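You operate a simulated robot arm through the tools that you are given. There is no shell and no other tool.

Carry out the task below with a simulated robot arm. There is one attempt and no reset: what you move stays moved.

JOB
Polish the haze off block and disc; bed each on a tissue pad.
Fine: At the wall bench, both polished first, with the polishing block, which goes back. Wooden block on the blue pad, iron disc on the other.

The check looks at the end state, three seconds after you hand in, the way a careful person would. Anything else that was tipped, shoved, dropped, spilled or broken makes it a failure.

ROBOT AND FRAMES
A 6-joint arm with a two-finger gripper, fixed in place. Base frame: the origin is at the foot of the arm, x ahead of it, y to its left, z up. Lengths are in cm, angles in rad, forces in N, time in s.
Its first joint turns from -2.897 to 2.897 rad. Payload 1.71 kg.
The tool frame sits at the grasp point between the pads (the TCP): z along the fingers, y along the line on which they close. The tips reach 2 cm beyond it. Largest opening 9.6 cm; the body of the gripper starts 11.3 cm behind the TCP.
Orientation is that of the tool frame in the base frame, as a unit quaternion [x, y, z, w]. With the fingers straight down and closing along the base's y, the tool's x points along the base's -x, its y along +y and its z along -z.

CONTROLS
- The arm moves only by the tool nudge_tool. Its argument "increments" is a list of rows, each a list of 7 numbers: the turn, a rotation vector about the base's x, y, z in units of 8 degrees (1.0 is 8 degrees), then the shift along the base's x, y, z in units of 50 mm (1.0 is 50 mm), then the gripper command, from -1 (fully open) to 1 (shut), values between in proportion. In form: [[ax, ay, az, x, y, z, claw], ...]. A call has 1 to 20 rows; each row shifts and turns the commanded pose from where the row before left it. A call with a number of a shift or a turn outside -1 to 1 is refused whole. Each row takes 0.2 s and may step no farther than 5 cm and 0.15 rad from the row before; otherwise, or with a gripper value out of range, the whole call is refused. A pose out of reach is approached as far as the arm can. The call stops where the force on the tool passes 40 N (or 10 N more than at its start, if that is more) or the arm is blocked; 0.2 s more then pass. Each finger travels about 4.5 cm/s and halts on what it meets, pressing with about 33 N; the grip force reading is that of the motor and also rises with nothing between the fingers. The clock runs only during rows and for 0.2 s after the last one: add rows that do not move to give the fingers time. The reply holds the time, the measured pose of the TCP, the force on the tool along the base axes, the opening and the grip force, in the units named above and with some noise, with the torque about the TCP (base axes, N m) and any sound that the robot's microphone picked up.
- Cameras (640 x 400 px; columns grow to the right, rows downward): "scene" is fixed at [5.07, -50.17, 172.43]; the picture's right is [0.56, -0.83, 0.00], its down [-0.52, -0.35, -0.78] and it looks along [0.64, 0.44, -0.62] (base axes); focal length 334 px, centre (320, 200). "wrist" rides on the gripper at [6.6, 1.4, -14.5] in the tool frame; the picture's right is [-0.21, 0.98, 0.00], its down [-0.88, -0.18, -0.44] and it looks along [-0.44, -0.09, 0.90] (tool axes); focal length 275 px, centre (320, 200). There is no depth. A picture from a camera that has moved, and an enlarged one, comes with that camera's place and axes in the base frame and with its lens.
- capture(camera): a new picture of that camera. The clock stands still meanwhile.
- raise_lower(by): slides the trunk up (or, below 0, down) by that many cm; the arm rides with it, the base frame stays. It gives what a move gives, with no picture.
- enlarge(camera, box): a new picture of the part [left, top, right, bottom] of that camera's present view, enlarged. The clock stands still meanwhile.
- finish_job(): hands the job in; it is judged then, once.

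Nothing tells you positions but the pictures and the camera data. Unless the task says otherwise, let go and move clear before handing in.

The tools are called after ">>>" as name(argument=value, ...) on one line, values as JSON. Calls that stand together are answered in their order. nudge_tool: Moves the arm, as the interface text tells. Its arguments: {"type":"object","properties":{"increments":{"type":"array"}},"required":["increments"]} The other tools are called the same way: raise_lower (by) slides the trunk up or down; capture (camera) takes a picture; enlarge (camera, box) takes an enlarged picture of a part of a camera's view; finish_job () hands the job in.

At the start:

```text
time_s: 0.0
tool_pos: [47.06, 10.01, 126.52]
orientation: [0.0, 1.0, 0.0, 0.0]
contact_force: [-0.6, 0.9, -0.6]
ft_torque: [0.0, 0.0, 0.0]
finger_gap: 9.59
finger_force: 0.1
trunk travel left (down, up): [-22.5, 16.5]
```

scene: 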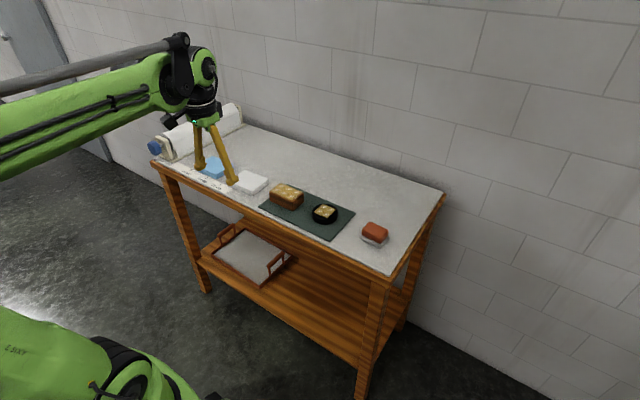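
wrist: 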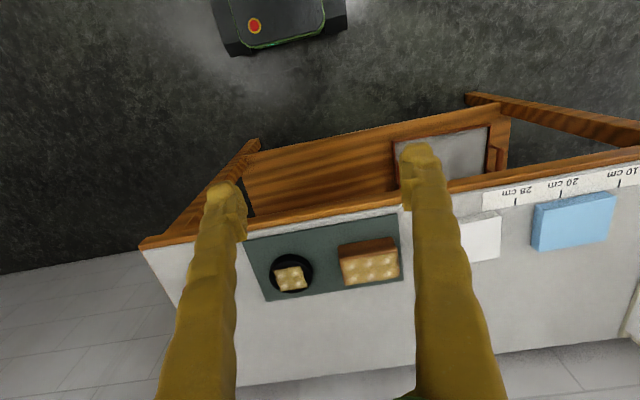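

I see a bench against the wall with a blue pad, a white pad, a dark mat carrying a wooden block and a dark disc (both with haze patches on top), and a red-brown polishing block at the right end. I'll look closer before moving.

>>> enlarge(camera="scene", box=[240, 160, 420, 272])

>>> enlarge(camera="scene", box=[130, 90, 310, 202])

>>> enlarge(camera="wrist", box=[220, 180, 420, 305])

>>> enlarge(camera="wrist", box=[440, 140, 640, 265])

```text
3.56 times, centred on (330, 216) of scene
camera zoom: at [5.07, -50.17, 172.43], right [0.56, -0.83, 0.0], down [-0.52, -0.35, -0.78], along [0.64, 0.44, -0.62], focal length 1186 px, centre (284, 143)
```

zoom: 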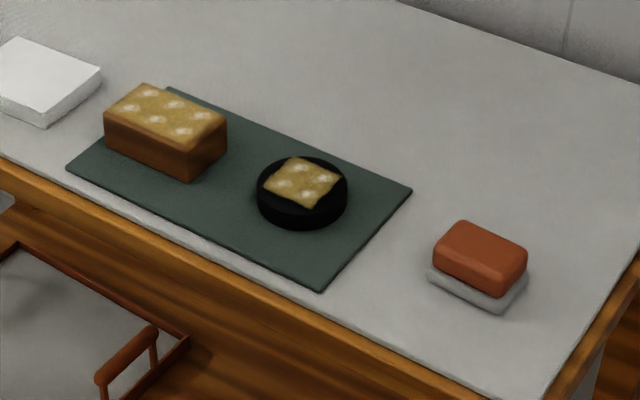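

```text
3.56 times, centred on (220, 146) of scene
camera zoom: at [5.07, -50.17, 172.43], right [0.56, -0.83, 0.0], down [-0.52, -0.35, -0.78], along [0.64, 0.44, -0.62], focal length 1186 px, centre (676, 392)
```

zoom: 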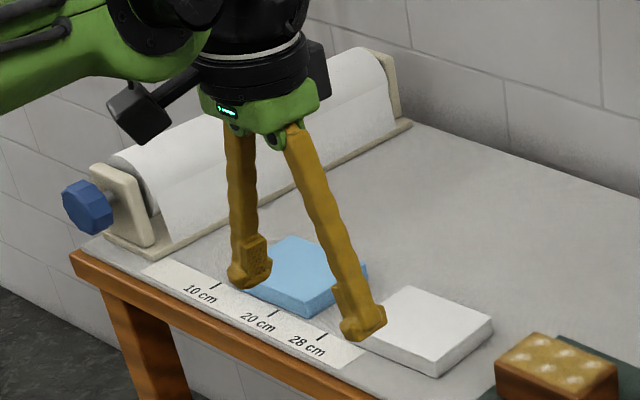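

```text
3.20 times, centred on (320, 242) of wrist
camera zoom: at [40.66, 11.48, 141.0], right [0.21, 0.98, 0.0], down [0.88, -0.18, 0.44], along [0.44, -0.09, -0.9], focal length 881 px, centre (320, 64)
```

zoom: 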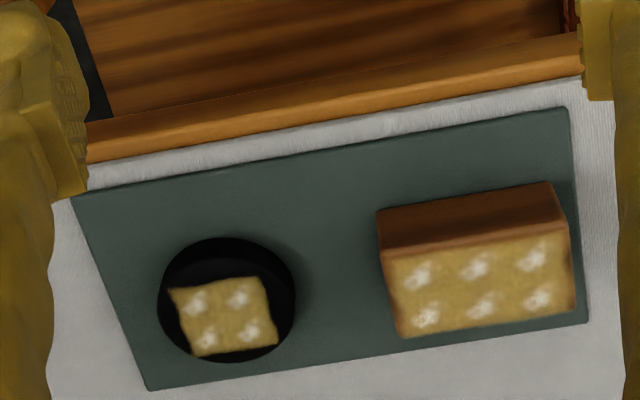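

```text
3.20 times, centred on (540, 202) of wrist
camera zoom: at [40.66, 11.48, 141.0], right [0.21, 0.98, 0.0], down [0.88, -0.18, 0.44], along [0.44, -0.09, -0.9], focal length 881 px, centre (-384, 192)
```

zoom: 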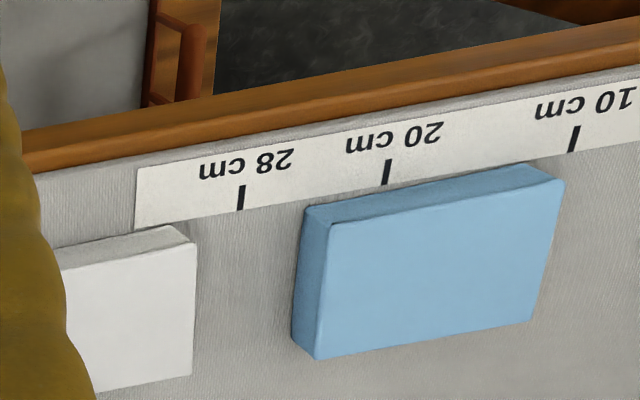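

Triangulating the two pictures, I put the table top near z≈94.5. The mat spans about x 69–86, y −11–21, the wooden block is centred near (78, 14), and the disc is near (78, −3). The polisher is near (80, −21), the white pad near (78, 33) and the blue pad near (78, 52). Next I move over the polisher, staying high, to see it properly.

>>> nudge_tool(increments=[[0, 0, 0, 0.4, -0.6, -0.1, -1], [0, 0, 0, 0.4, -0.6, -0.1, -1], [0, 0, 0, 0.4, -0.6, -0.1, -1], [0, 0, 0, 0.4, -0.6, -0.1, -1], [0, 0, 0, 0.4, -0.6, -0.1, -1], [0, 0, 0, 0.4, -0.6, -0.1, -1], [0, 0, 0, 0.4, -0.6, -0.1, -1], [0, 0, 0, 0.4, -0.6, -0.1, -1], [0, 0, 0, 0.4, -0.6, -0.1, -1], [0, 0, 0, 0.4, -0.6, -0.1, -1], [0, 0, 0, 0, 0, 0, -1]])

>>> capture(camera="wrist")

>>> capture(camera="scene")

```text
time_s: 2.4
tool_pos: [64.92, -20.13, 122.22]
orientation: [-0.001, 1.0, 0.0, 0.008]
contact_force: [-0.5, -1.1, -0.4]
ft_torque: [0.01, -0.09, 0.01]
finger_gap: 9.61
finger_force: 0.2
trunk travel left (down, up): [-22.5, 16.5]
```

```text
taken
camera wrist: at [58.25, -18.59, 136.76], right [0.21, 0.98, 0.0], down [0.87, -0.19, 0.46], along [0.45, -0.09, -0.89], focal length 275 px, centre (320, 200)
```

wrist: 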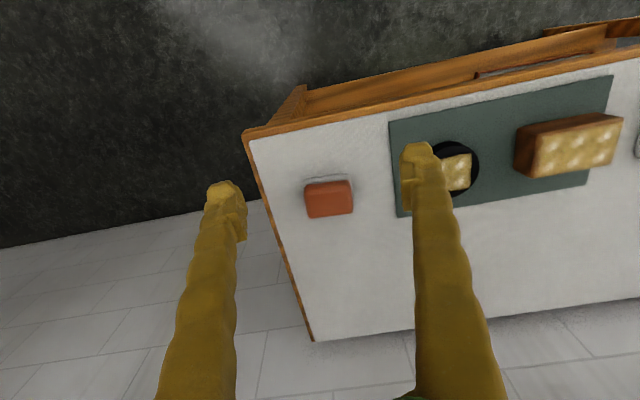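

```text
taken
```

scene: 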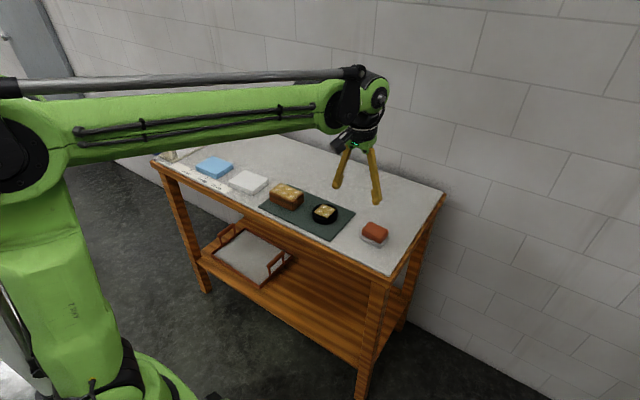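

>>> enlarge(camera="wrist", box=[280, 160, 376, 220])

>>> enlarge(camera="scene", box=[340, 205, 404, 255])

>>> enlarge(camera="scene", box=[150, 130, 310, 230])

```text
6.67 times, centred on (328, 190) of wrist
camera zoom: at [58.25, -18.59, 136.76], right [0.21, 0.98, 0.0], down [0.87, -0.19, 0.46], along [0.45, -0.09, -0.89], focal length 1835 px, centre (267, 267)
```

zoom: 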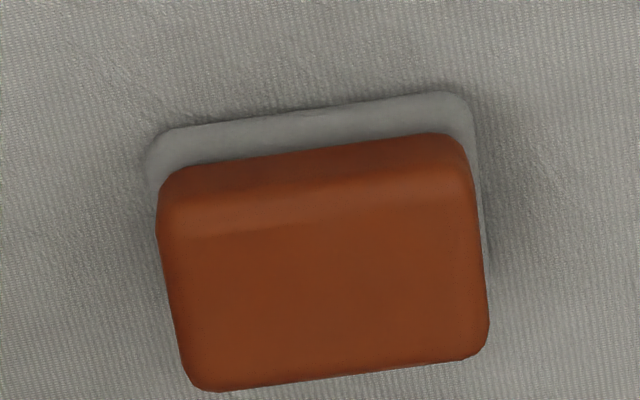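

```text
8.00 times, centred on (372, 230) of scene
camera zoom: at [5.07, -50.17, 172.43], right [0.56, -0.83, 0.0], down [-0.52, -0.35, -0.78], along [0.64, 0.44, -0.62], focal length 2670 px, centre (-96, -40)
```

zoom: 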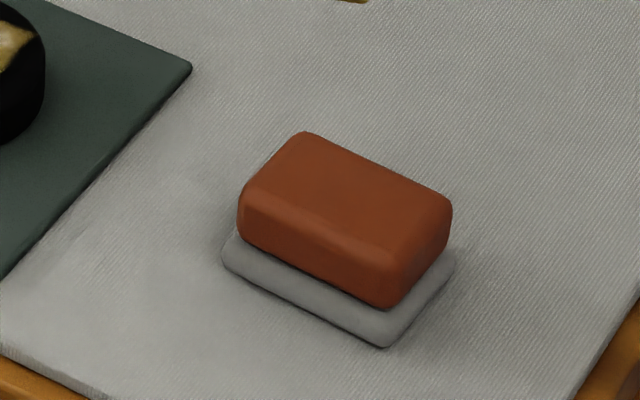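

```text
4.00 times, centred on (230, 180) of scene
camera zoom: at [5.07, -50.17, 172.43], right [0.56, -0.83, 0.0], down [-0.52, -0.35, -0.78], along [0.64, 0.44, -0.62], focal length 1335 px, centre (680, 280)
```

zoom: 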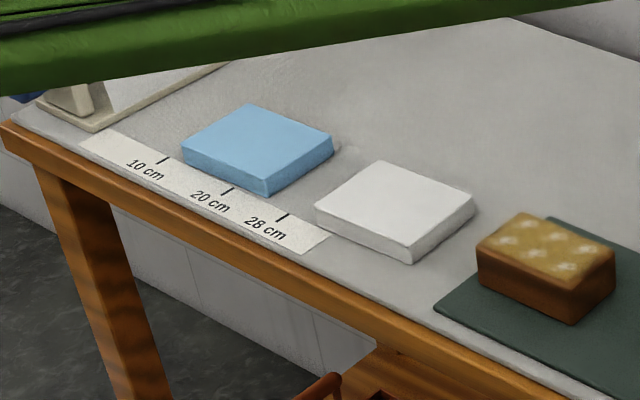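

The polisher is a red handle on a slightly wider grey base, its handle top near z≈98 and its centre near (78.8, −21.3), aligned with the axes. I'll hover above it with the fingers open and check alignment before going down.

>>> nudge_tool(increments=[[0, 0, 0, 0.463, -0.04, -0.54, -1], [0, 0, 0, 0.463, -0.04, -0.54, -1], [0, 0, 0, 0.463, -0.04, -0.54, -1], [0, 0, 0, 0.463, -0.04, -0.54, -1], [0, 0, 0, 0.463, -0.04, -0.54, -1], [0, 0, 0, 0.463, -0.04, -0.54, -1], [0, 0, 0, 0, 0, 0, -1], [0, 0, 0, 0, 0, 0, -1]])

>>> capture(camera="wrist")

>>> enlarge(camera="scene", box=[316, 140, 444, 260])

```text
time_s: 4.2
tool_pos: [79.22, -21.21, 105.83]
orientation: [0.0, 1.0, 0.0, 0.008]
contact_force: [0.8, 0.3, -0.2]
ft_torque: [0.01, -0.02, -0.01]
finger_gap: 9.59
finger_force: 0.1
trunk travel left (down, up): [-22.5, 16.5]
```

```text
taken
camera wrist: at [72.54, -19.67, 120.41], right [0.21, 0.98, 0.0], down [0.87, -0.18, 0.46], along [0.45, -0.09, -0.89], focal length 275 px, centre (320, 200)
```

wrist: 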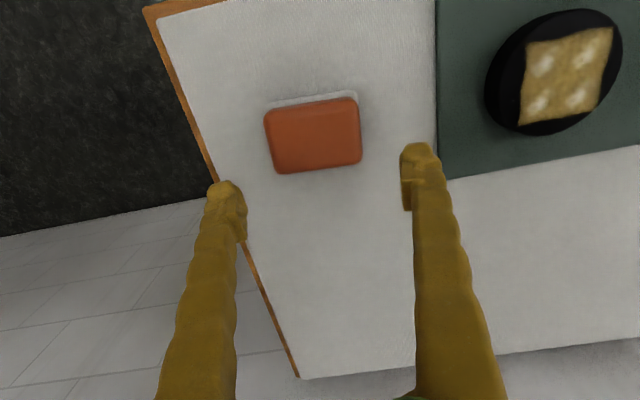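

```text
3.33 times, centred on (380, 200) of scene
camera zoom: at [5.07, -50.17, 172.43], right [0.56, -0.83, 0.0], down [-0.52, -0.35, -0.78], along [0.64, 0.44, -0.62], focal length 1112 px, centre (120, 200)
```

zoom: 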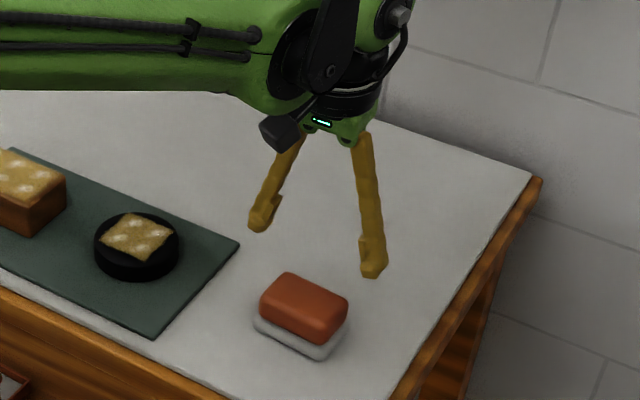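

The polisher now sits ahead of the gripper in the wrist view. I'll enlarge that to measure its centre and heights precisely.

>>> enlarge(camera="wrist", box=[240, 80, 400, 180])

```text
4.00 times, centred on (320, 130) of wrist
camera zoom: at [72.54, -19.67, 120.41], right [0.21, 0.98, 0.0], down [0.87, -0.18, 0.46], along [0.45, -0.09, -0.89], focal length 1101 px, centre (320, 480)
```

zoom: 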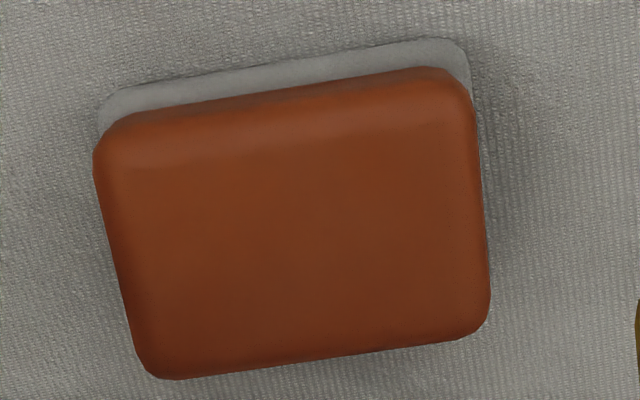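

The handle runs about x 76–81, y −25.2 to −17.6, centred near (78.6, −21.4). The measured x lags my commanded total by nearly 2 cm, so I'll let the arm settle and read the pose again before descending.

>>> nudge_tool(increments=[[0, 0, 0, 0, 0, 0, -1], [0, 0, 0, 0, 0, 0, -1], [0, 0, 0, 0, 0, 0, -1]])

```text
time_s: 5.0
tool_pos: [79.32, -21.16, 105.85]
orientation: [0.001, 1.0, -0.001, 0.007]
contact_force: [0.2, 0.4, 0.5]
ft_torque: [0.0, -0.02, -0.01]
finger_gap: 9.61
finger_force: 0.1
trunk travel left (down, up): [-22.5, 16.5]
```

The pose is steady with a constant offset, so I'll steer by measured pose. Now I descend around the handle, keeping the tips above the grey base.

>>> nudge_tool(increments=[[0, 0, 0, -0.024, -0.008, -0.3, -1], [0, 0, 0, -0.024, -0.008, -0.3, -1], [0, 0, 0, -0.024, -0.008, -0.3, -1], [0, 0, 0, -0.024, -0.008, -0.3, -1], [0, 0, 0, -0.024, -0.008, -0.3, -1], [0, 0, 0, 0, 0, 0, -1], [0, 0, 0, 0, 0, 0, -1]])

>>> capture(camera="wrist")

>>> enlarge(camera="scene", box=[332, 190, 412, 260])

```text
time_s: 6.6
tool_pos: [78.66, -21.36, 98.23]
orientation: [0.0, 1.0, 0.001, 0.006]
contact_force: [0.1, 0.4, 0.3]
ft_torque: [0.02, -0.03, -0.02]
finger_gap: 9.61
finger_force: 0.0
trunk travel left (down, up): [-22.5, 16.5]
```

```text
taken
camera wrist: at [71.93, -19.85, 112.74], right [0.21, 0.98, 0.0], down [0.87, -0.18, 0.46], along [0.45, -0.09, -0.89], focal length 275 px, centre (320, 200)
```

wrist: 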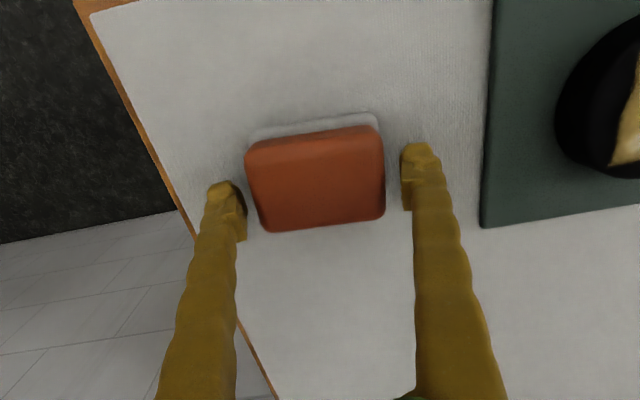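

```text
5.71 times, centred on (372, 225) of scene
camera zoom: at [5.07, -50.17, 172.43], right [0.56, -0.83, 0.0], down [-0.52, -0.35, -0.78], along [0.64, 0.44, -0.62], focal length 1907 px, centre (23, 57)
```

zoom: 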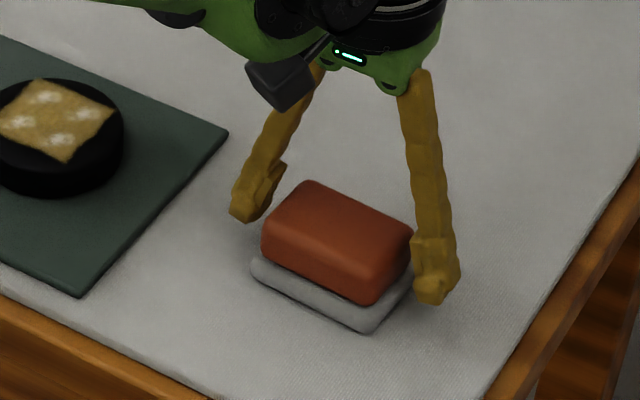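

The fingers straddle the red handle evenly, with tips just above the grey base. I'll lower 2 mm and close.

>>> nudge_tool(increments=[[0, 0, 0, 0, 0, -0.05, -1], [0, 0, 0, 0, 0, 0, -0.2], [0, 0, 0, 0, 0, 0, 0.3], [0, 0, 0, 0, 0, 0, 1], [0, 0, 0, 0, 0, 0, 1], [0, 0, 0, 0, 0, 0, 1], [0, 0, 0, 0, 0, 0, 1]])

>>> enlarge(camera="scene", box=[332, 190, 412, 260])

```text
time_s: 8.2
tool_pos: [78.57, -21.39, 98.08]
orientation: [-0.001, 1.0, -0.001, 0.007]
contact_force: [0.8, 0.9, 1.7]
ft_torque: [0.01, 0.05, -0.15]
finger_gap: 8.17
finger_force: 32.7
trunk travel left (down, up): [-22.5, 16.5]
```

```text
5.71 times, centred on (372, 225) of scene
camera zoom: at [5.07, -50.17, 172.43], right [0.56, -0.83, 0.0], down [-0.52, -0.35, -0.78], along [0.64, 0.44, -0.62], focal length 1907 px, centre (23, 57)
```

zoom: 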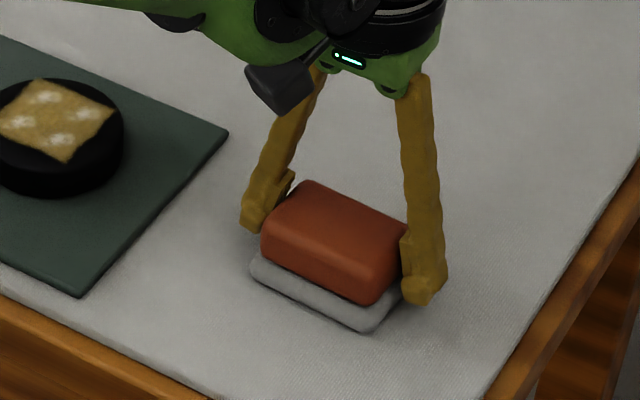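

Grip closed at 8.17 cm with full force. I'll lift gently a few centimetres and see whether the grey base comes along.

>>> nudge_tool(increments=[[0, 0, 0, 0, 0, 0.1, 1], [0, 0, 0, 0, 0, 0.2, 1], [0, 0, 0, 0, 0, 0.3, 1], [0, 0, 0, 0, 0, 0.4, 1], [0, 0, 0, 0, 0, 0.4, 1], [0, 0, 0, 0, 0, 0, 1], [0, 0, 0, 0, 0, 0, 1]])

>>> capture(camera="wrist")

>>> enlarge(camera="scene", box=[332, 170, 422, 260])

```text
time_s: 9.8
tool_pos: [78.65, -21.51, 105.08]
orientation: [0.0, 1.0, 0.0, 0.007]
contact_force: [0.1, 0.8, -0.4]
ft_torque: [-0.01, 0.0, 0.01]
finger_gap: 8.13
finger_force: 33.4
trunk travel left (down, up): [-22.5, 16.5]
```

```text
taken
camera wrist: at [71.99, -19.92, 119.56], right [0.21, 0.98, 0.0], down [0.87, -0.18, 0.46], along [0.45, -0.09, -0.89], focal length 275 px, centre (320, 200)
```

wrist: 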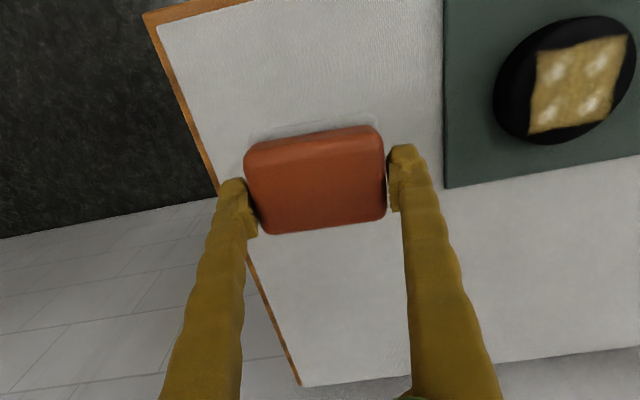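

```text
4.44 times, centred on (377, 215) of scene
camera zoom: at [5.07, -50.17, 172.43], right [0.56, -0.83, 0.0], down [-0.52, -0.35, -0.78], along [0.64, 0.44, -0.62], focal length 1483 px, centre (67, 133)
```

zoom: 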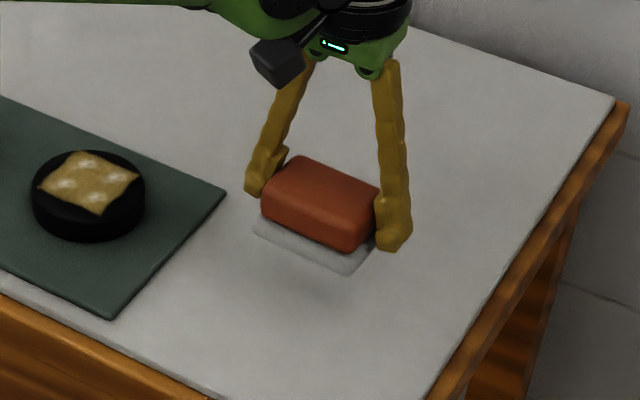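

The block is off the table and there is a shadow below. I'll zoom in to confirm that the grey base is part of the tool.

>>> enlarge(camera="scene", box=[360, 195, 408, 225])

>>> enlarge(camera="wrist", box=[220, 90, 420, 250])

```text
13.33 times, centred on (384, 210) of scene
camera zoom: at [5.07, -50.17, 172.43], right [0.56, -0.83, 0.0], down [-0.52, -0.35, -0.78], along [0.64, 0.44, -0.62], focal length 4449 px, centre (-533, 67)
```

zoom: 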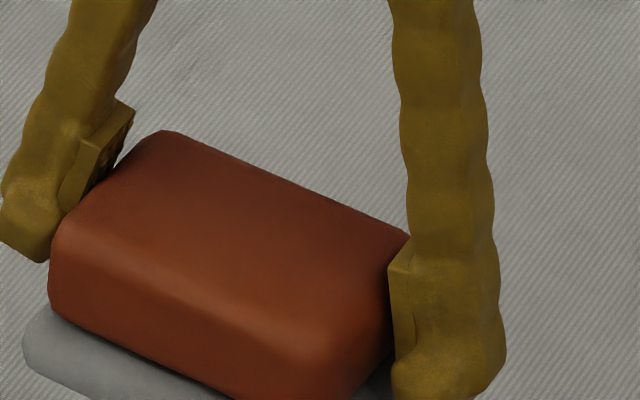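

```text
2.50 times, centred on (320, 170) of wrist
camera zoom: at [71.99, -19.92, 119.56], right [0.21, 0.98, 0.0], down [0.87, -0.18, 0.46], along [0.45, -0.09, -0.89], focal length 688 px, centre (320, 275)
```

zoom: 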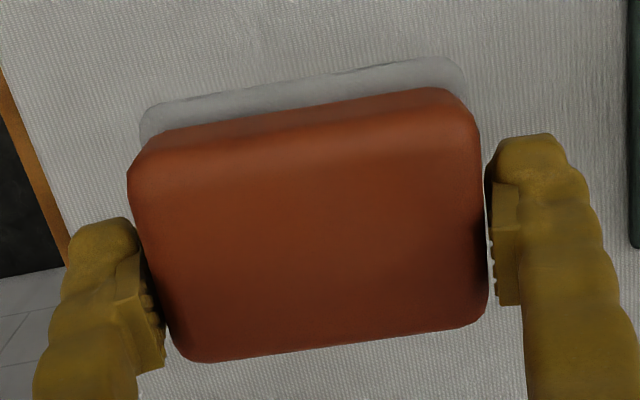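

The grey felt sole is part of the tool and came up with it. I'll carry it over above the disc, staying well clear, and re-measure the disc from closer.

>>> nudge_tool(increments=[[0, 0, 0, 0, 0, 0.5, 1], [0, 0, 0, 0, 0.2, 0.1, 1], [0, 0, 0, 0, 0.4, 0, 1], [0, 0, 0, 0, 0.5, 0, 1], [0, 0, 0, 0, 0.5, 0, 1], [0, 0, 0, -0.05, 0.5, 0, 1], [0, 0, 0, -0.05, 0.5, 0, 1], [0, 0, 0, 0, 0.5, 0, 1], [0, 0, 0, 0, 0.5, 0, 1], [0, 0, 0, 0, 0.2, 0, 1], [0, 0, 0, 0, 0, 0, 1], [0, 0, 0, 0, 0, 0, 1]])

>>> capture(camera="wrist")

>>> enlarge(camera="scene", box=[260, 130, 400, 250])

```text
time_s: 12.4
tool_pos: [78.05, -2.4, 108.09]
orientation: [0.001, 1.0, -0.001, 0.007]
contact_force: [0.0, 0.4, -1.3]
ft_torque: [0.03, -0.02, -0.02]
finger_gap: 8.09
finger_force: 32.9
trunk travel left (down, up): [-22.5, 16.5]
```

```text
taken
camera wrist: at [71.4, -0.92, 122.58], right [0.21, 0.98, 0.0], down [0.87, -0.18, 0.46], along [0.45, -0.09, -0.89], focal length 275 px, centre (320, 200)
```

wrist: 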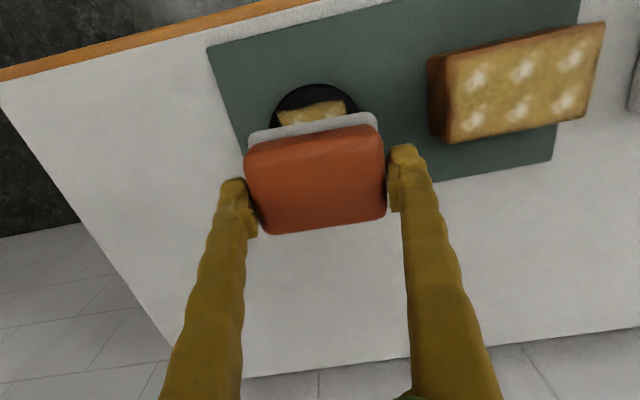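

```text
3.33 times, centred on (330, 190) of scene
camera zoom: at [5.07, -50.17, 172.43], right [0.56, -0.83, 0.0], down [-0.52, -0.35, -0.78], along [0.64, 0.44, -0.62], focal length 1112 px, centre (287, 233)
```

zoom: 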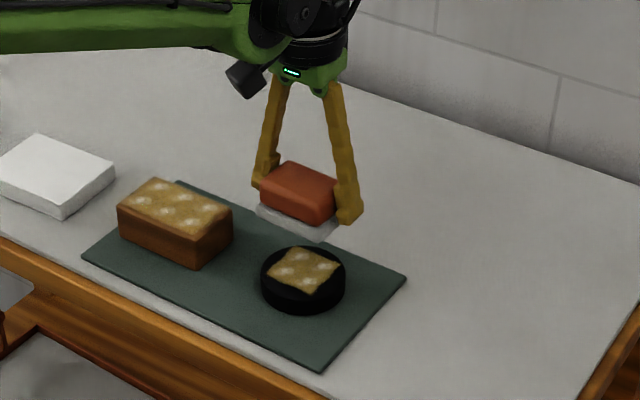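

The disc is just ahead of the polisher in view and the wood block is to the right. I'll zoom in on both to fix heights and centres.

>>> enlarge(camera="wrist", box=[400, 0, 640, 150])

>>> enlarge(camera="wrist", box=[240, 60, 400, 160])

```text
2.67 times, centred on (520, 75) of wrist
camera zoom: at [71.4, -0.92, 122.58], right [0.21, 0.98, 0.0], down [0.87, -0.18, 0.46], along [0.45, -0.09, -0.89], focal length 734 px, centre (-213, 533)
```

zoom: 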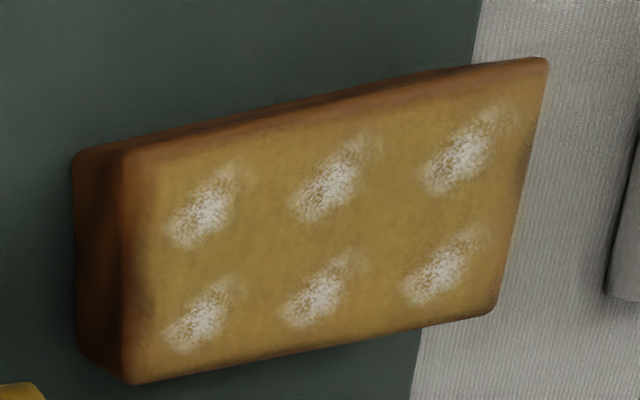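

```text
4.00 times, centred on (320, 110) of wrist
camera zoom: at [71.4, -0.92, 122.58], right [0.21, 0.98, 0.0], down [0.87, -0.18, 0.46], along [0.45, -0.09, -0.89], focal length 1101 px, centre (320, 560)
```

zoom: 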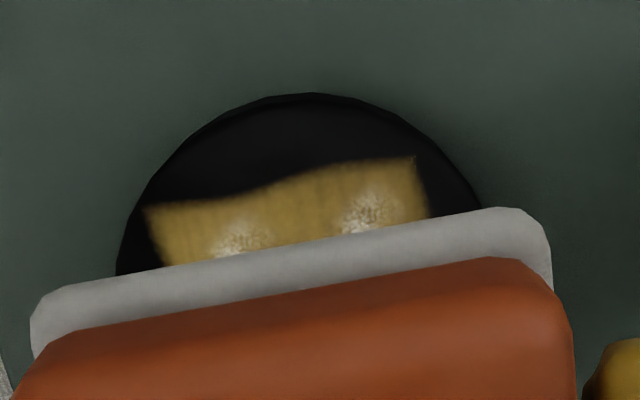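

Refined from close up, the mat surface is z≈95.4 and the disc centre is near (77.7, −2.45) with R≈4.4 and top z≈98.2. The block spans x 73.4–80, y 8.2–19.1 with top z≈99.9. I'll go down over the disc to just above contact, then touch in small steps.

>>> nudge_tool(increments=[[0, 0, 0, -0.02, 0, -0.3, 1], [0, 0, 0, -0.02, 0, -0.3, 1], [0, 0, 0, 0, 0, -0.3, 1], [0, 0, 0, 0, 0, -0.2, 1], [0, 0, 0, 0, 0, -0.05, 1], [0, 0, 0, 0, 0, 0, 1], [0, 0, 0, 0, 0, 0, 1]])

>>> enlarge(camera="scene", box=[280, 170, 370, 240])

```text
time_s: 14.0
tool_pos: [77.88, -2.42, 102.35]
orientation: [-0.001, 1.0, 0.0, 0.007]
contact_force: [0.5, -0.2, -0.6]
ft_torque: [-0.05, -0.01, 0.02]
finger_gap: 8.04
finger_force: 33.3
trunk travel left (down, up): [-22.5, 16.5]
```

```text
5.71 times, centred on (325, 205) of scene
camera zoom: at [5.07, -50.17, 172.43], right [0.56, -0.83, 0.0], down [-0.52, -0.35, -0.78], along [0.64, 0.44, -0.62], focal length 1907 px, centre (291, 171)
```

zoom: 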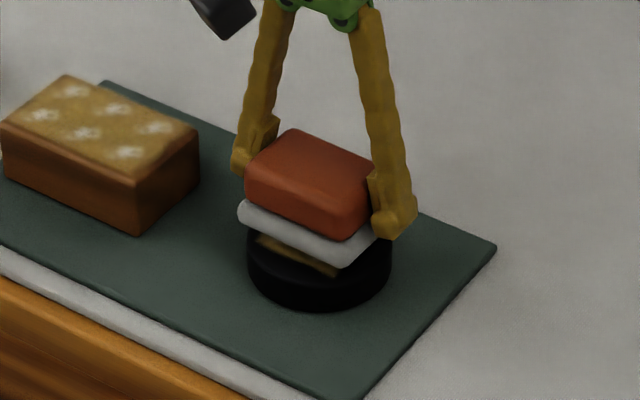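

The polisher hovers about 1 cm above the disc. Now small downward steps, watching force.

>>> nudge_tool(increments=[[0, 0, 0, 0, 0, -0.03, 1], [0, 0, 0, 0, 0, -0.03, 1], [0, 0, 0, 0, 0, -0.03, 1], [0, 0, 0, 0, 0, -0.03, 1], [0, 0, 0, 0, 0, -0.03, 1], [0, 0, 0, 0, 0, -0.03, 1]])

```text
time_s: 15.4
tool_pos: [77.88, -2.51, 101.32]
orientation: [0.0, 1.0, -0.001, 0.007]
contact_force: [-0.6, -0.3, -1.3]
ft_torque: [0.0, -0.03, 0.0]
finger_gap: 8.05
finger_force: 33.0
trunk travel left (down, up): [-22.5, 16.5]
```

>>> nudge_tool(increments=[[0, 0, 0, 0, 0, -0.02, 1], [0, 0, 0, 0, 0, -0.02, 1], [0, 0, 0, 0, 0, -0.02, 1], [0, 0, 0, 0, 0, 0, 1]])

>>> enlarge(camera="scene", box=[300, 180, 360, 230])

```text
time_s: 16.4
tool_pos: [77.86, -2.37, 101.26]
orientation: [0.0, 1.0, 0.0, 0.008]
contact_force: [7.6, 0.7, 25.5]
ft_torque: [-0.06, -0.02, -0.09]
finger_gap: 8.03
finger_force: 32.7
trunk travel left (down, up): [-22.5, 16.5]
```

```text
8.00 times, centred on (330, 205) of scene
camera zoom: at [5.07, -50.17, 172.43], right [0.56, -0.83, 0.0], down [-0.52, -0.35, -0.78], along [0.64, 0.44, -0.62], focal length 2670 px, centre (240, 160)
```

zoom: 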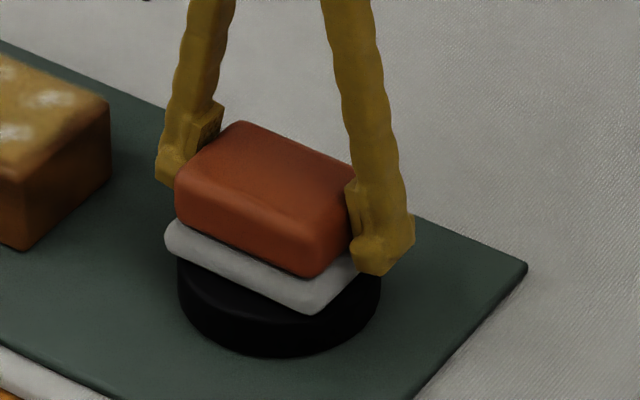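

Contact at TCP z≈101.27; 25 N is more than needed, so I'll ease off to under 10 N and make short strokes over the disc.

>>> nudge_tool(increments=[[0, 0, 0, 0, 0, 0.032, 1], [0, 0, 0, 0.1, 0, 0, 1], [0, 0, 0, 0.1, 0, 0, 1], [0, 0, 0, 0.1, 0, 0, 1], [0, 0, 0, -0.1, 0, 0, 1], [0, 0, 0, -0.1, 0, 0, 1], [0, 0, 0, -0.1, 0, 0, 1]])

>>> enlarge(camera="scene", box=[300, 180, 360, 230])

```text
time_s: 18.0
tool_pos: [77.89, -2.44, 101.24]
orientation: [0.0, 1.0, 0.001, 0.007]
contact_force: [-0.2, -0.2, 3.3]
ft_torque: [0.01, 0.07, -0.08]
finger_gap: 7.99
finger_force: 33.4
trunk travel left (down, up): [-22.5, 16.5]
```

```text
8.00 times, centred on (330, 205) of scene
camera zoom: at [5.07, -50.17, 172.43], right [0.56, -0.83, 0.0], down [-0.52, -0.35, -0.78], along [0.64, 0.44, -0.62], focal length 2670 px, centre (240, 160)
```

zoom: 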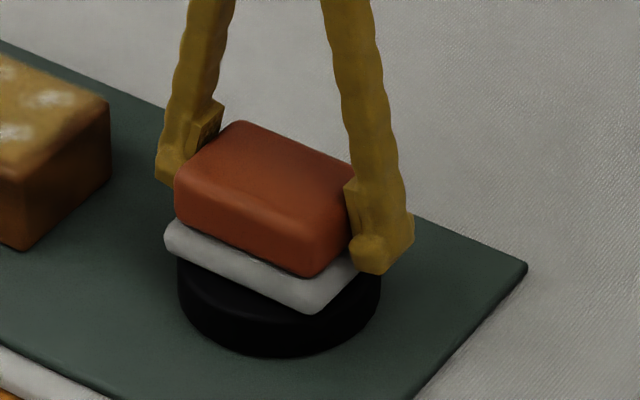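

Force is now about 3 N, which is light. I'll add half a millimetre of pressure and run strokes in both directions.

>>> nudge_tool(increments=[[0, 0, 0, 0, 0, -0.01, 1], [0, 0, 0, 0.1, 0, 0, 1], [0, 0, 0, 0.1, 0, 0, 1], [0, 0, 0, 0.1, 0, 0, 1], [0, 0, 0, -0.1, 0, 0, 1], [0, 0, 0, -0.1, 0, 0, 1], [0, 0, 0, -0.1, 0, 0, 1], [0, 0, 0, -0.1, 0, 0, 1], [0, 0, 0, -0.1, 0, 0, 1], [0, 0, 0, -0.1, 0, 0, 1], [0, 0, 0, 0, 0.1, 0, 1], [0, 0, 0, 0, 0.1, 0, 1], [0, 0, 0, 0.1, 0, 0, 1], [0, 0, 0, 0.1, 0, 0, 1], [0, 0, 0, 0.1, 0, 0, 1]])

>>> enlarge(camera="scene", box=[300, 180, 360, 230])

>>> enlarge(camera="wrist", box=[220, 70, 420, 240])

```text
time_s: 21.2
tool_pos: [77.86, -1.39, 101.29]
orientation: [0.0, 1.0, 0.0, 0.009]
contact_force: [-5.3, 1.2, 12.1]
ft_torque: [0.06, 0.39, 0.0]
finger_gap: 7.97
finger_force: 33.1
trunk travel left (down, up): [-22.5, 16.5]
```

```text
8.00 times, centred on (330, 205) of scene
camera zoom: at [5.07, -50.17, 172.43], right [0.56, -0.83, 0.0], down [-0.52, -0.35, -0.78], along [0.64, 0.44, -0.62], focal length 2670 px, centre (240, 160)
```

zoom: 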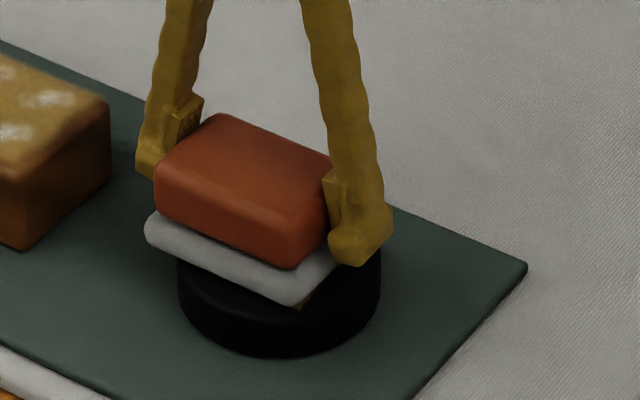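

```text
2.35 times, centred on (320, 155) of wrist
camera zoom: at [71.1, 0.09, 115.76], right [0.21, 0.98, 0.0], down [0.87, -0.18, 0.46], along [0.45, -0.09, -0.89], focal length 648 px, centre (320, 306)
```

zoom: 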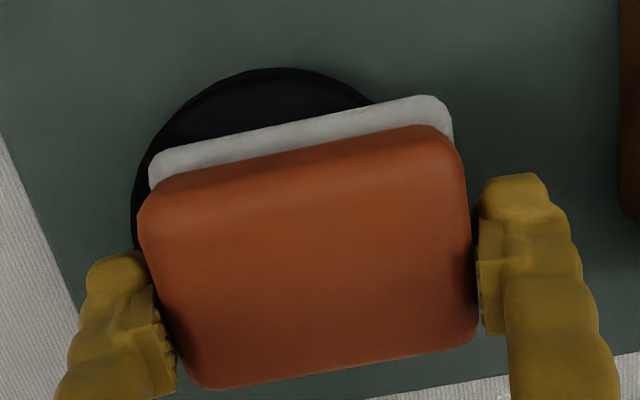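

The disc is holding still. I'll continue with strokes on the other side.

>>> nudge_tool(increments=[[0, 0, 0, 0, -0.1, 0, 1], [0, 0, 0, 0, -0.1, 0, 1], [0, 0, 0, 0, -0.1, 0, 1], [0, 0, 0, 0, -0.1, 0, 1], [0, 0, 0, 0.1, 0, 0, 1], [0, 0, 0, 0.1, 0, 0, 1], [0, 0, 0, 0.1, 0, 0, 1], [0, 0, 0, -0.1, 0, 0, 1], [0, 0, 0, -0.1, 0, 0, 1], [0, 0, 0, -0.1, 0, 0, 1], [0, 0, 0, -0.1, 0, 0, 1], [0, 0, 0, -0.1, 0, 0, 1], [0, 0, 0, -0.1, 0, 0, 1], [0, 0, 0, 0.1, 0, 0, 1], [0, 0, 0, 0.1, 0, 0, 1], [0, 0, 0, 0.1, 0, 0, 1], [0, 0, 0, 0, 0.1, 0, 1], [0, 0, 0, 0, 0.1, 0, 1]])

>>> enlarge(camera="scene", box=[300, 180, 360, 230])

```text
time_s: 25.0
tool_pos: [77.92, -2.43, 101.31]
orientation: [0.0, 1.0, 0.0, 0.008]
contact_force: [1.7, -6.3, 16.1]
ft_torque: [-0.18, 0.19, 0.01]
finger_gap: 7.99
finger_force: 33.1
trunk travel left (down, up): [-22.5, 16.5]
```

```text
8.00 times, centred on (330, 205) of scene
camera zoom: at [5.07, -50.17, 172.43], right [0.56, -0.83, 0.0], down [-0.52, -0.35, -0.78], along [0.64, 0.44, -0.62], focal length 2670 px, centre (240, 160)
```

zoom: 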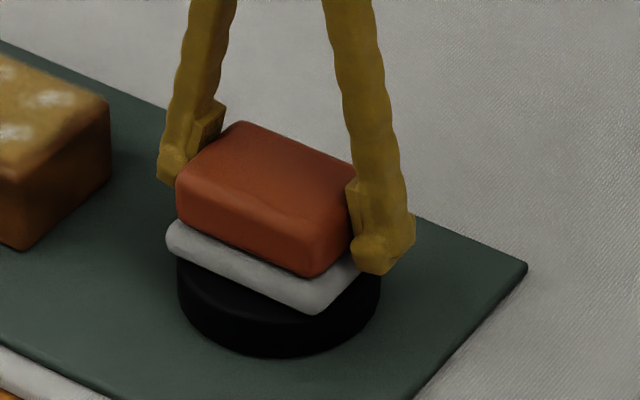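

Now I'll lift straight up and check whether the haze is gone.

>>> nudge_tool(increments=[[0, 0, 0, 0, 0, 0.1, 1], [0, 0, 0, 0, 0, 0.3, 1], [0, 0, 0, 0, 0, 0.5, 1], [0, 0, 0, 0, 0, 0.5, 1], [0, 0, 0, 0, 0, 0.1, 1], [0, 0, 0, 0, 0, 0, 1]])

>>> enlarge(camera="scene", box=[260, 170, 370, 240])

>>> capture(camera="wrist")

```text
time_s: 26.4
tool_pos: [77.86, -2.47, 108.84]
orientation: [0.0, 1.0, 0.0, 0.007]
contact_force: [0.2, -0.3, -1.3]
ft_torque: [0.0, 0.0, 0.0]
finger_gap: 7.93
finger_force: 33.1
trunk travel left (down, up): [-22.5, 16.5]
```

```text
5.71 times, centred on (315, 205) of scene
camera zoom: at [5.07, -50.17, 172.43], right [0.56, -0.83, 0.0], down [-0.52, -0.35, -0.78], along [0.64, 0.44, -0.62], focal length 1907 px, centre (349, 171)
```

zoom: 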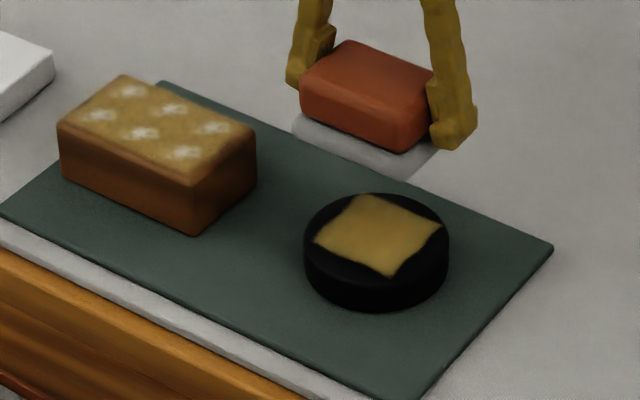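

```text
taken
camera wrist: at [71.18, -0.89, 123.27], right [0.21, 0.98, 0.0], down [0.87, -0.18, 0.46], along [0.45, -0.09, -0.89], focal length 275 px, centre (320, 200)
```

wrist: 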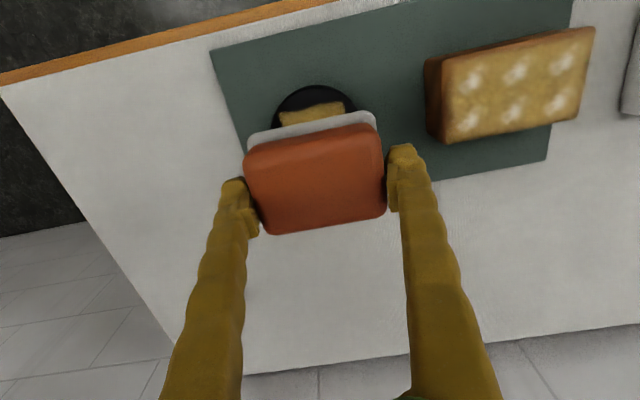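

The white haze spots on the disc are gone, leaving a plain gold patch. I'll zoom in to see if that patch is an inlay or remaining film.

>>> enlarge(camera="scene", box=[306, 196, 346, 226])

>>> enlarge(camera="wrist", box=[260, 75, 370, 135])

>>> enlarge(camera="scene", box=[266, 176, 310, 212])

```text
13.33 times, centred on (326, 211) of scene
camera zoom: at [5.07, -50.17, 172.43], right [0.56, -0.83, 0.0], down [-0.52, -0.35, -0.78], along [0.64, 0.44, -0.62], focal length 4449 px, centre (240, 53)
```

zoom: 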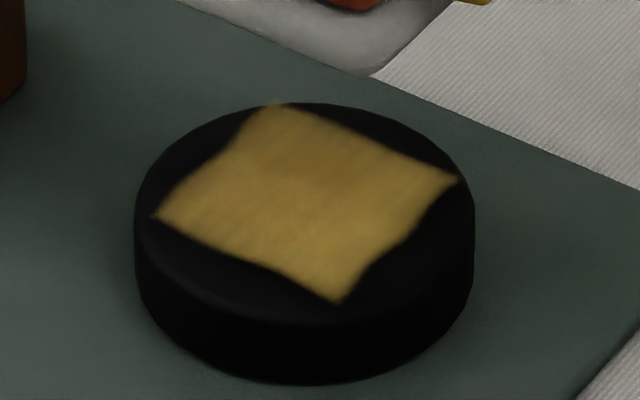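

```text
5.82 times, centred on (315, 105) of wrist
camera zoom: at [71.18, -0.89, 123.27], right [0.21, 0.98, 0.0], down [0.87, -0.18, 0.46], along [0.45, -0.09, -0.89], focal length 1602 px, centre (349, 753)
```

zoom: 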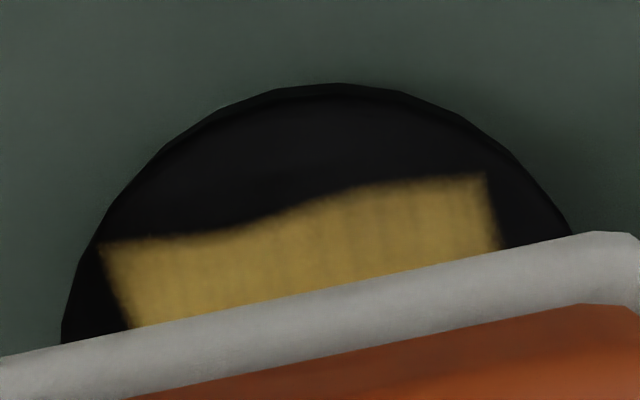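

```text
11.11 times, centred on (288, 194) of scene
camera zoom: at [5.07, -50.17, 172.43], right [0.56, -0.83, 0.0], down [-0.52, -0.35, -0.78], along [0.64, 0.44, -0.62], focal length 3708 px, centre (676, 267)
```

zoom: 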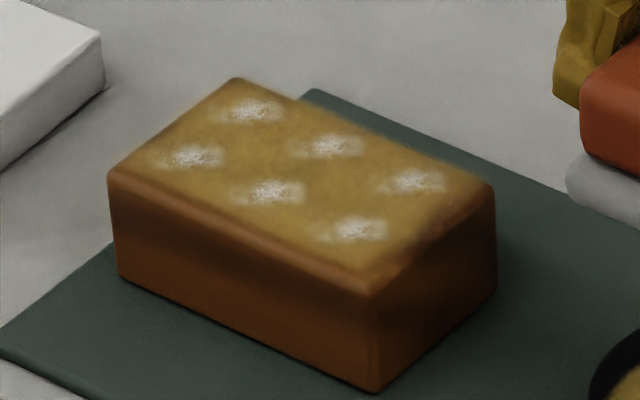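

On the disc the white haze spots have cleared. Now I move over the wooden block, centre near (76.7, 13.65), staying high, then lower to just above its top.

>>> nudge_tool(increments=[[0, 0, 0, 0, 0.2, 0, 1], [0, 0, 0, 0, 0.4, 0, 1], [0, 0, 0, -0.04, 0.5, 0, 1], [0, 0, 0, -0.1, 0.5, 0, 1], [0, 0, 0, -0.1, 0.5, 0, 1], [0, 0, 0, 0, 0.5, 0, 1], [0, 0, 0, 0, 0.4, 0, 1], [0, 0, 0, 0, 0.22, 0, 1], [0, 0, 0, 0, 0, -0.3, 1], [0, 0, 0, 0, 0, -0.3, 1], [0, 0, 0, 0, 0, -0.2, 1], [0, 0, 0, 0, 0, 0, 1], [0, 0, 0, 0, 0, 0, 1]])

>>> enlarge(camera="scene", box=[250, 150, 350, 230])

>>> capture(camera="wrist")

```text
time_s: 29.2
tool_pos: [76.7, 13.73, 104.71]
orientation: [0.0, 1.0, 0.0, 0.007]
contact_force: [0.4, -0.5, -0.7]
ft_torque: [-0.02, -0.04, -0.01]
finger_gap: 7.92
finger_force: 33.3
trunk travel left (down, up): [-22.5, 16.5]
```

```text
5.00 times, centred on (300, 190) of scene
camera zoom: at [5.07, -50.17, 172.43], right [0.56, -0.83, 0.0], down [-0.52, -0.35, -0.78], along [0.64, 0.44, -0.62], focal length 1668 px, centre (420, 250)
```

zoom: 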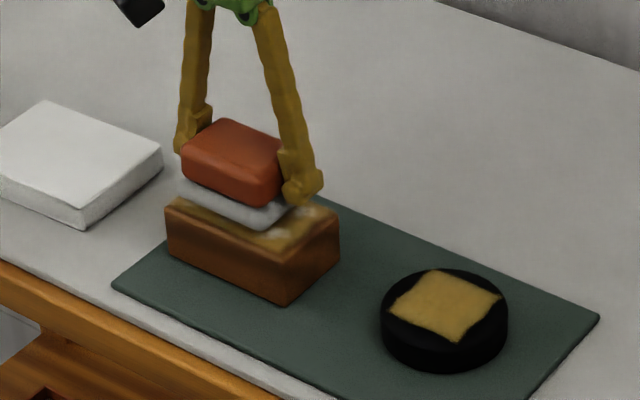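

```text
taken
camera wrist: at [70.04, 15.17, 119.19], right [0.21, 0.98, 0.0], down [0.87, -0.18, 0.46], along [0.45, -0.09, -0.89], focal length 275 px, centre (320, 200)
```

wrist: 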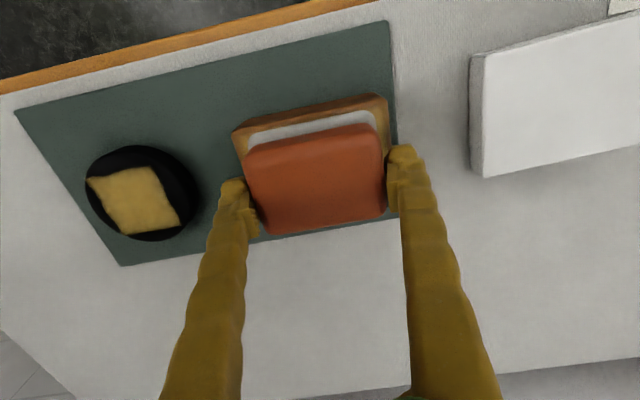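

Nicely centred over the block, with about 1.5 cm to go. I'll descend in fine steps until I feel contact.

>>> nudge_tool(increments=[[0, 0, 0, 0, 0, -0.04, 1], [0, 0, 0, 0, 0, -0.04, 1], [0, 0, 0, 0, 0, -0.04, 1], [0, 0, 0, 0, 0, -0.04, 1], [0, 0, 0, 0, 0, -0.04, 1], [0, 0, 0, 0, 0, -0.04, 1], [0, 0, 0, 0, 0, 0, 1]])

```text
time_s: 30.8
tool_pos: [76.63, 13.72, 103.6]
orientation: [-0.001, 1.0, 0.0, 0.008]
contact_force: [0.0, 1.1, -0.7]
ft_torque: [-0.01, 0.0, -0.02]
finger_gap: 7.95
finger_force: 33.0
trunk travel left (down, up): [-22.5, 16.5]
```

>>> nudge_tool(increments=[[0, 0, 0, 0, 0, -0.02, 1], [0, 0, 0, 0, 0, -0.02, 1], [0, 0, 0, 0, 0, -0.02, 1], [0, 0, 0, 0, 0, -0.02, 1], [0, 0, 0, 0, 0, 0, 1]])

```text
time_s: 31.8
tool_pos: [74.68, 13.73, 104.62]
orientation: [-0.001, 1.0, 0.0, 0.016]
contact_force: [-0.9, -0.6, -0.4]
ft_torque: [0.06, -0.13, 0.02]
finger_gap: 7.93
finger_force: 33.1
trunk travel left (down, up): [-22.5, 16.5]
stopped in row 4: the force on the tool passed its limit at 44 N (the readings are from after the stop); the commanded pose is now the measured one
```

The contact limit tripped and the arm sprang back a little, so the commanded pose was reset. I'll check that nothing has shifted.

>>> enlarge(camera="scene", box=[250, 150, 350, 230])

>>> capture(camera="wrist")

>>> nudge_tool(increments=[[0, 0, 0, 0, 0, 0, 1], [0, 0, 0, 0, 0, 0, 1]])

```text
5.00 times, centred on (300, 190) of scene
camera zoom: at [5.07, -50.17, 172.43], right [0.56, -0.83, 0.0], down [-0.52, -0.35, -0.78], along [0.64, 0.44, -0.62], focal length 1668 px, centre (420, 250)
```

zoom: 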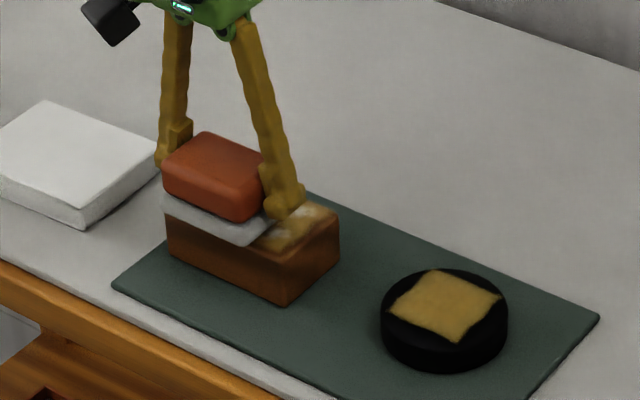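

```text
taken
camera wrist: at [67.75, 15.18, 119.04], right [0.21, 0.98, 0.01], down [0.86, -0.18, 0.47], along [0.47, -0.09, -0.88], focal length 275 px, centre (320, 200)
```

wrist: 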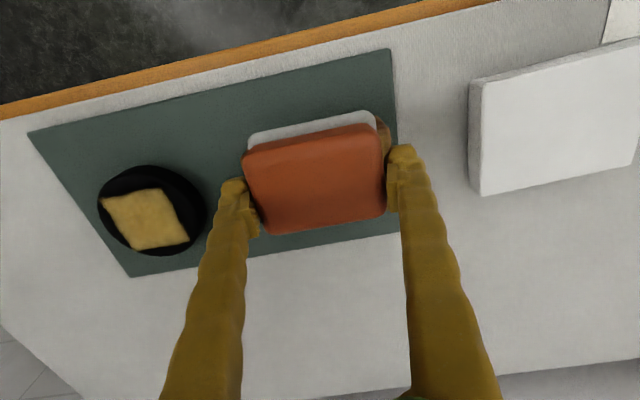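

```text
time_s: 32.4
tool_pos: [75.15, 13.69, 104.37]
orientation: [-0.001, 1.0, 0.0, 0.016]
contact_force: [-0.1, -0.3, -0.5]
ft_torque: [0.01, -0.06, 0.02]
finger_gap: 7.89
finger_force: 33.4
trunk travel left (down, up): [-22.5, 16.5]
```

Block and disc are unmoved. The reset left the tool slightly more tilted, so I'll undo that tilt and re-centre over the block before touching again.

>>> nudge_tool(increments=[[0, 0, 0, 0, 0, 0.06, 1], [0, 0.065, 0, 0.1, 0, 0, 1], [0, 0.065, 0, 0.1, 0, 0, 1], [0, 0, 0, 0.1, 0, 0, 1], [0, 0, 0, 0, 0, 0, 1], [0, 0, 0, 0, 0, 0, 1], [0, 0, 0, 0, 0, 0, 1]])

>>> enlarge(camera="scene", box=[260, 160, 340, 220])

```text
time_s: 34.0
tool_pos: [76.66, 13.6, 104.67]
orientation: [0.0, 1.0, 0.0, 0.006]
contact_force: [0.0, 0.2, -1.0]
ft_torque: [-0.01, 0.03, 0.0]
finger_gap: 7.91
finger_force: 33.0
trunk travel left (down, up): [-22.5, 16.5]
```

```text
6.67 times, centred on (300, 190) of scene
camera zoom: at [5.07, -50.17, 172.43], right [0.56, -0.83, 0.0], down [-0.52, -0.35, -0.78], along [0.64, 0.44, -0.62], focal length 2225 px, centre (453, 267)
```

zoom: 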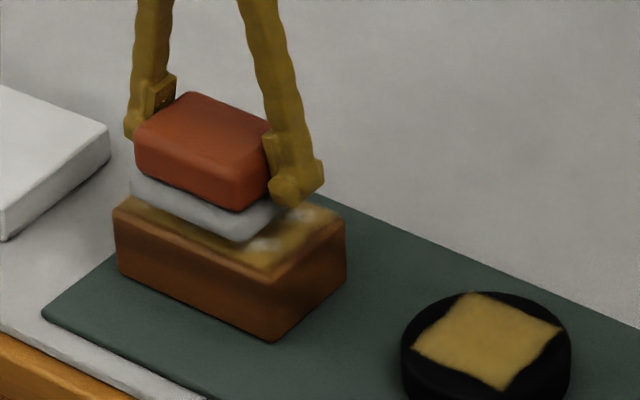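

Level and centred again. I'll lower to about 103.7, then use half-millimetre steps.

>>> nudge_tool(increments=[[0, 0, 0, 0, 0, -0.04, 1], [0, 0, 0, 0, 0, -0.04, 1], [0, 0, 0, 0, 0, -0.04, 1], [0, 0, 0, 0, 0, -0.04, 1], [0, 0, 0, 0, 0, -0.03, 1], [0, 0, 0, 0, 0, -0.01, 1], [0, 0, 0, 0, 0, 0, 1]])

```text
time_s: 35.6
tool_pos: [76.81, 13.72, 103.64]
orientation: [0.0, 1.0, 0.0, 0.006]
contact_force: [-0.1, -0.6, -1.1]
ft_torque: [0.0, 0.01, -0.02]
finger_gap: 7.91
finger_force: 32.7
trunk travel left (down, up): [-22.5, 16.5]
```

>>> nudge_tool(increments=[[0, 0, 0, 0, 0, -0.01, 1], [0, 0, 0, 0, 0, -0.01, 1], [0, 0, 0, 0, 0, 0, 1]])

```text
time_s: 36.4
tool_pos: [76.77, 13.63, 103.49]
orientation: [0.0, 1.0, 0.0, 0.006]
contact_force: [0.2, -0.1, 0.0]
ft_torque: [0.01, 0.01, 0.03]
finger_gap: 7.91
finger_force: 33.5
trunk travel left (down, up): [-22.5, 16.5]
```

>>> nudge_tool(increments=[[0, 0, 0, 0, 0, -0.01, 1], [0, 0, 0, 0, 0, -0.01, 1], [0, 0, 0, 0, 0, 0, 1]])

```text
time_s: 37.2
tool_pos: [76.73, 13.64, 103.56]
orientation: [0.0, 1.0, 0.0, 0.006]
contact_force: [2.0, 1.0, 12.7]
ft_torque: [0.01, -0.05, 0.02]
finger_gap: 7.89
finger_force: 33.4
trunk travel left (down, up): [-22.5, 16.5]
```

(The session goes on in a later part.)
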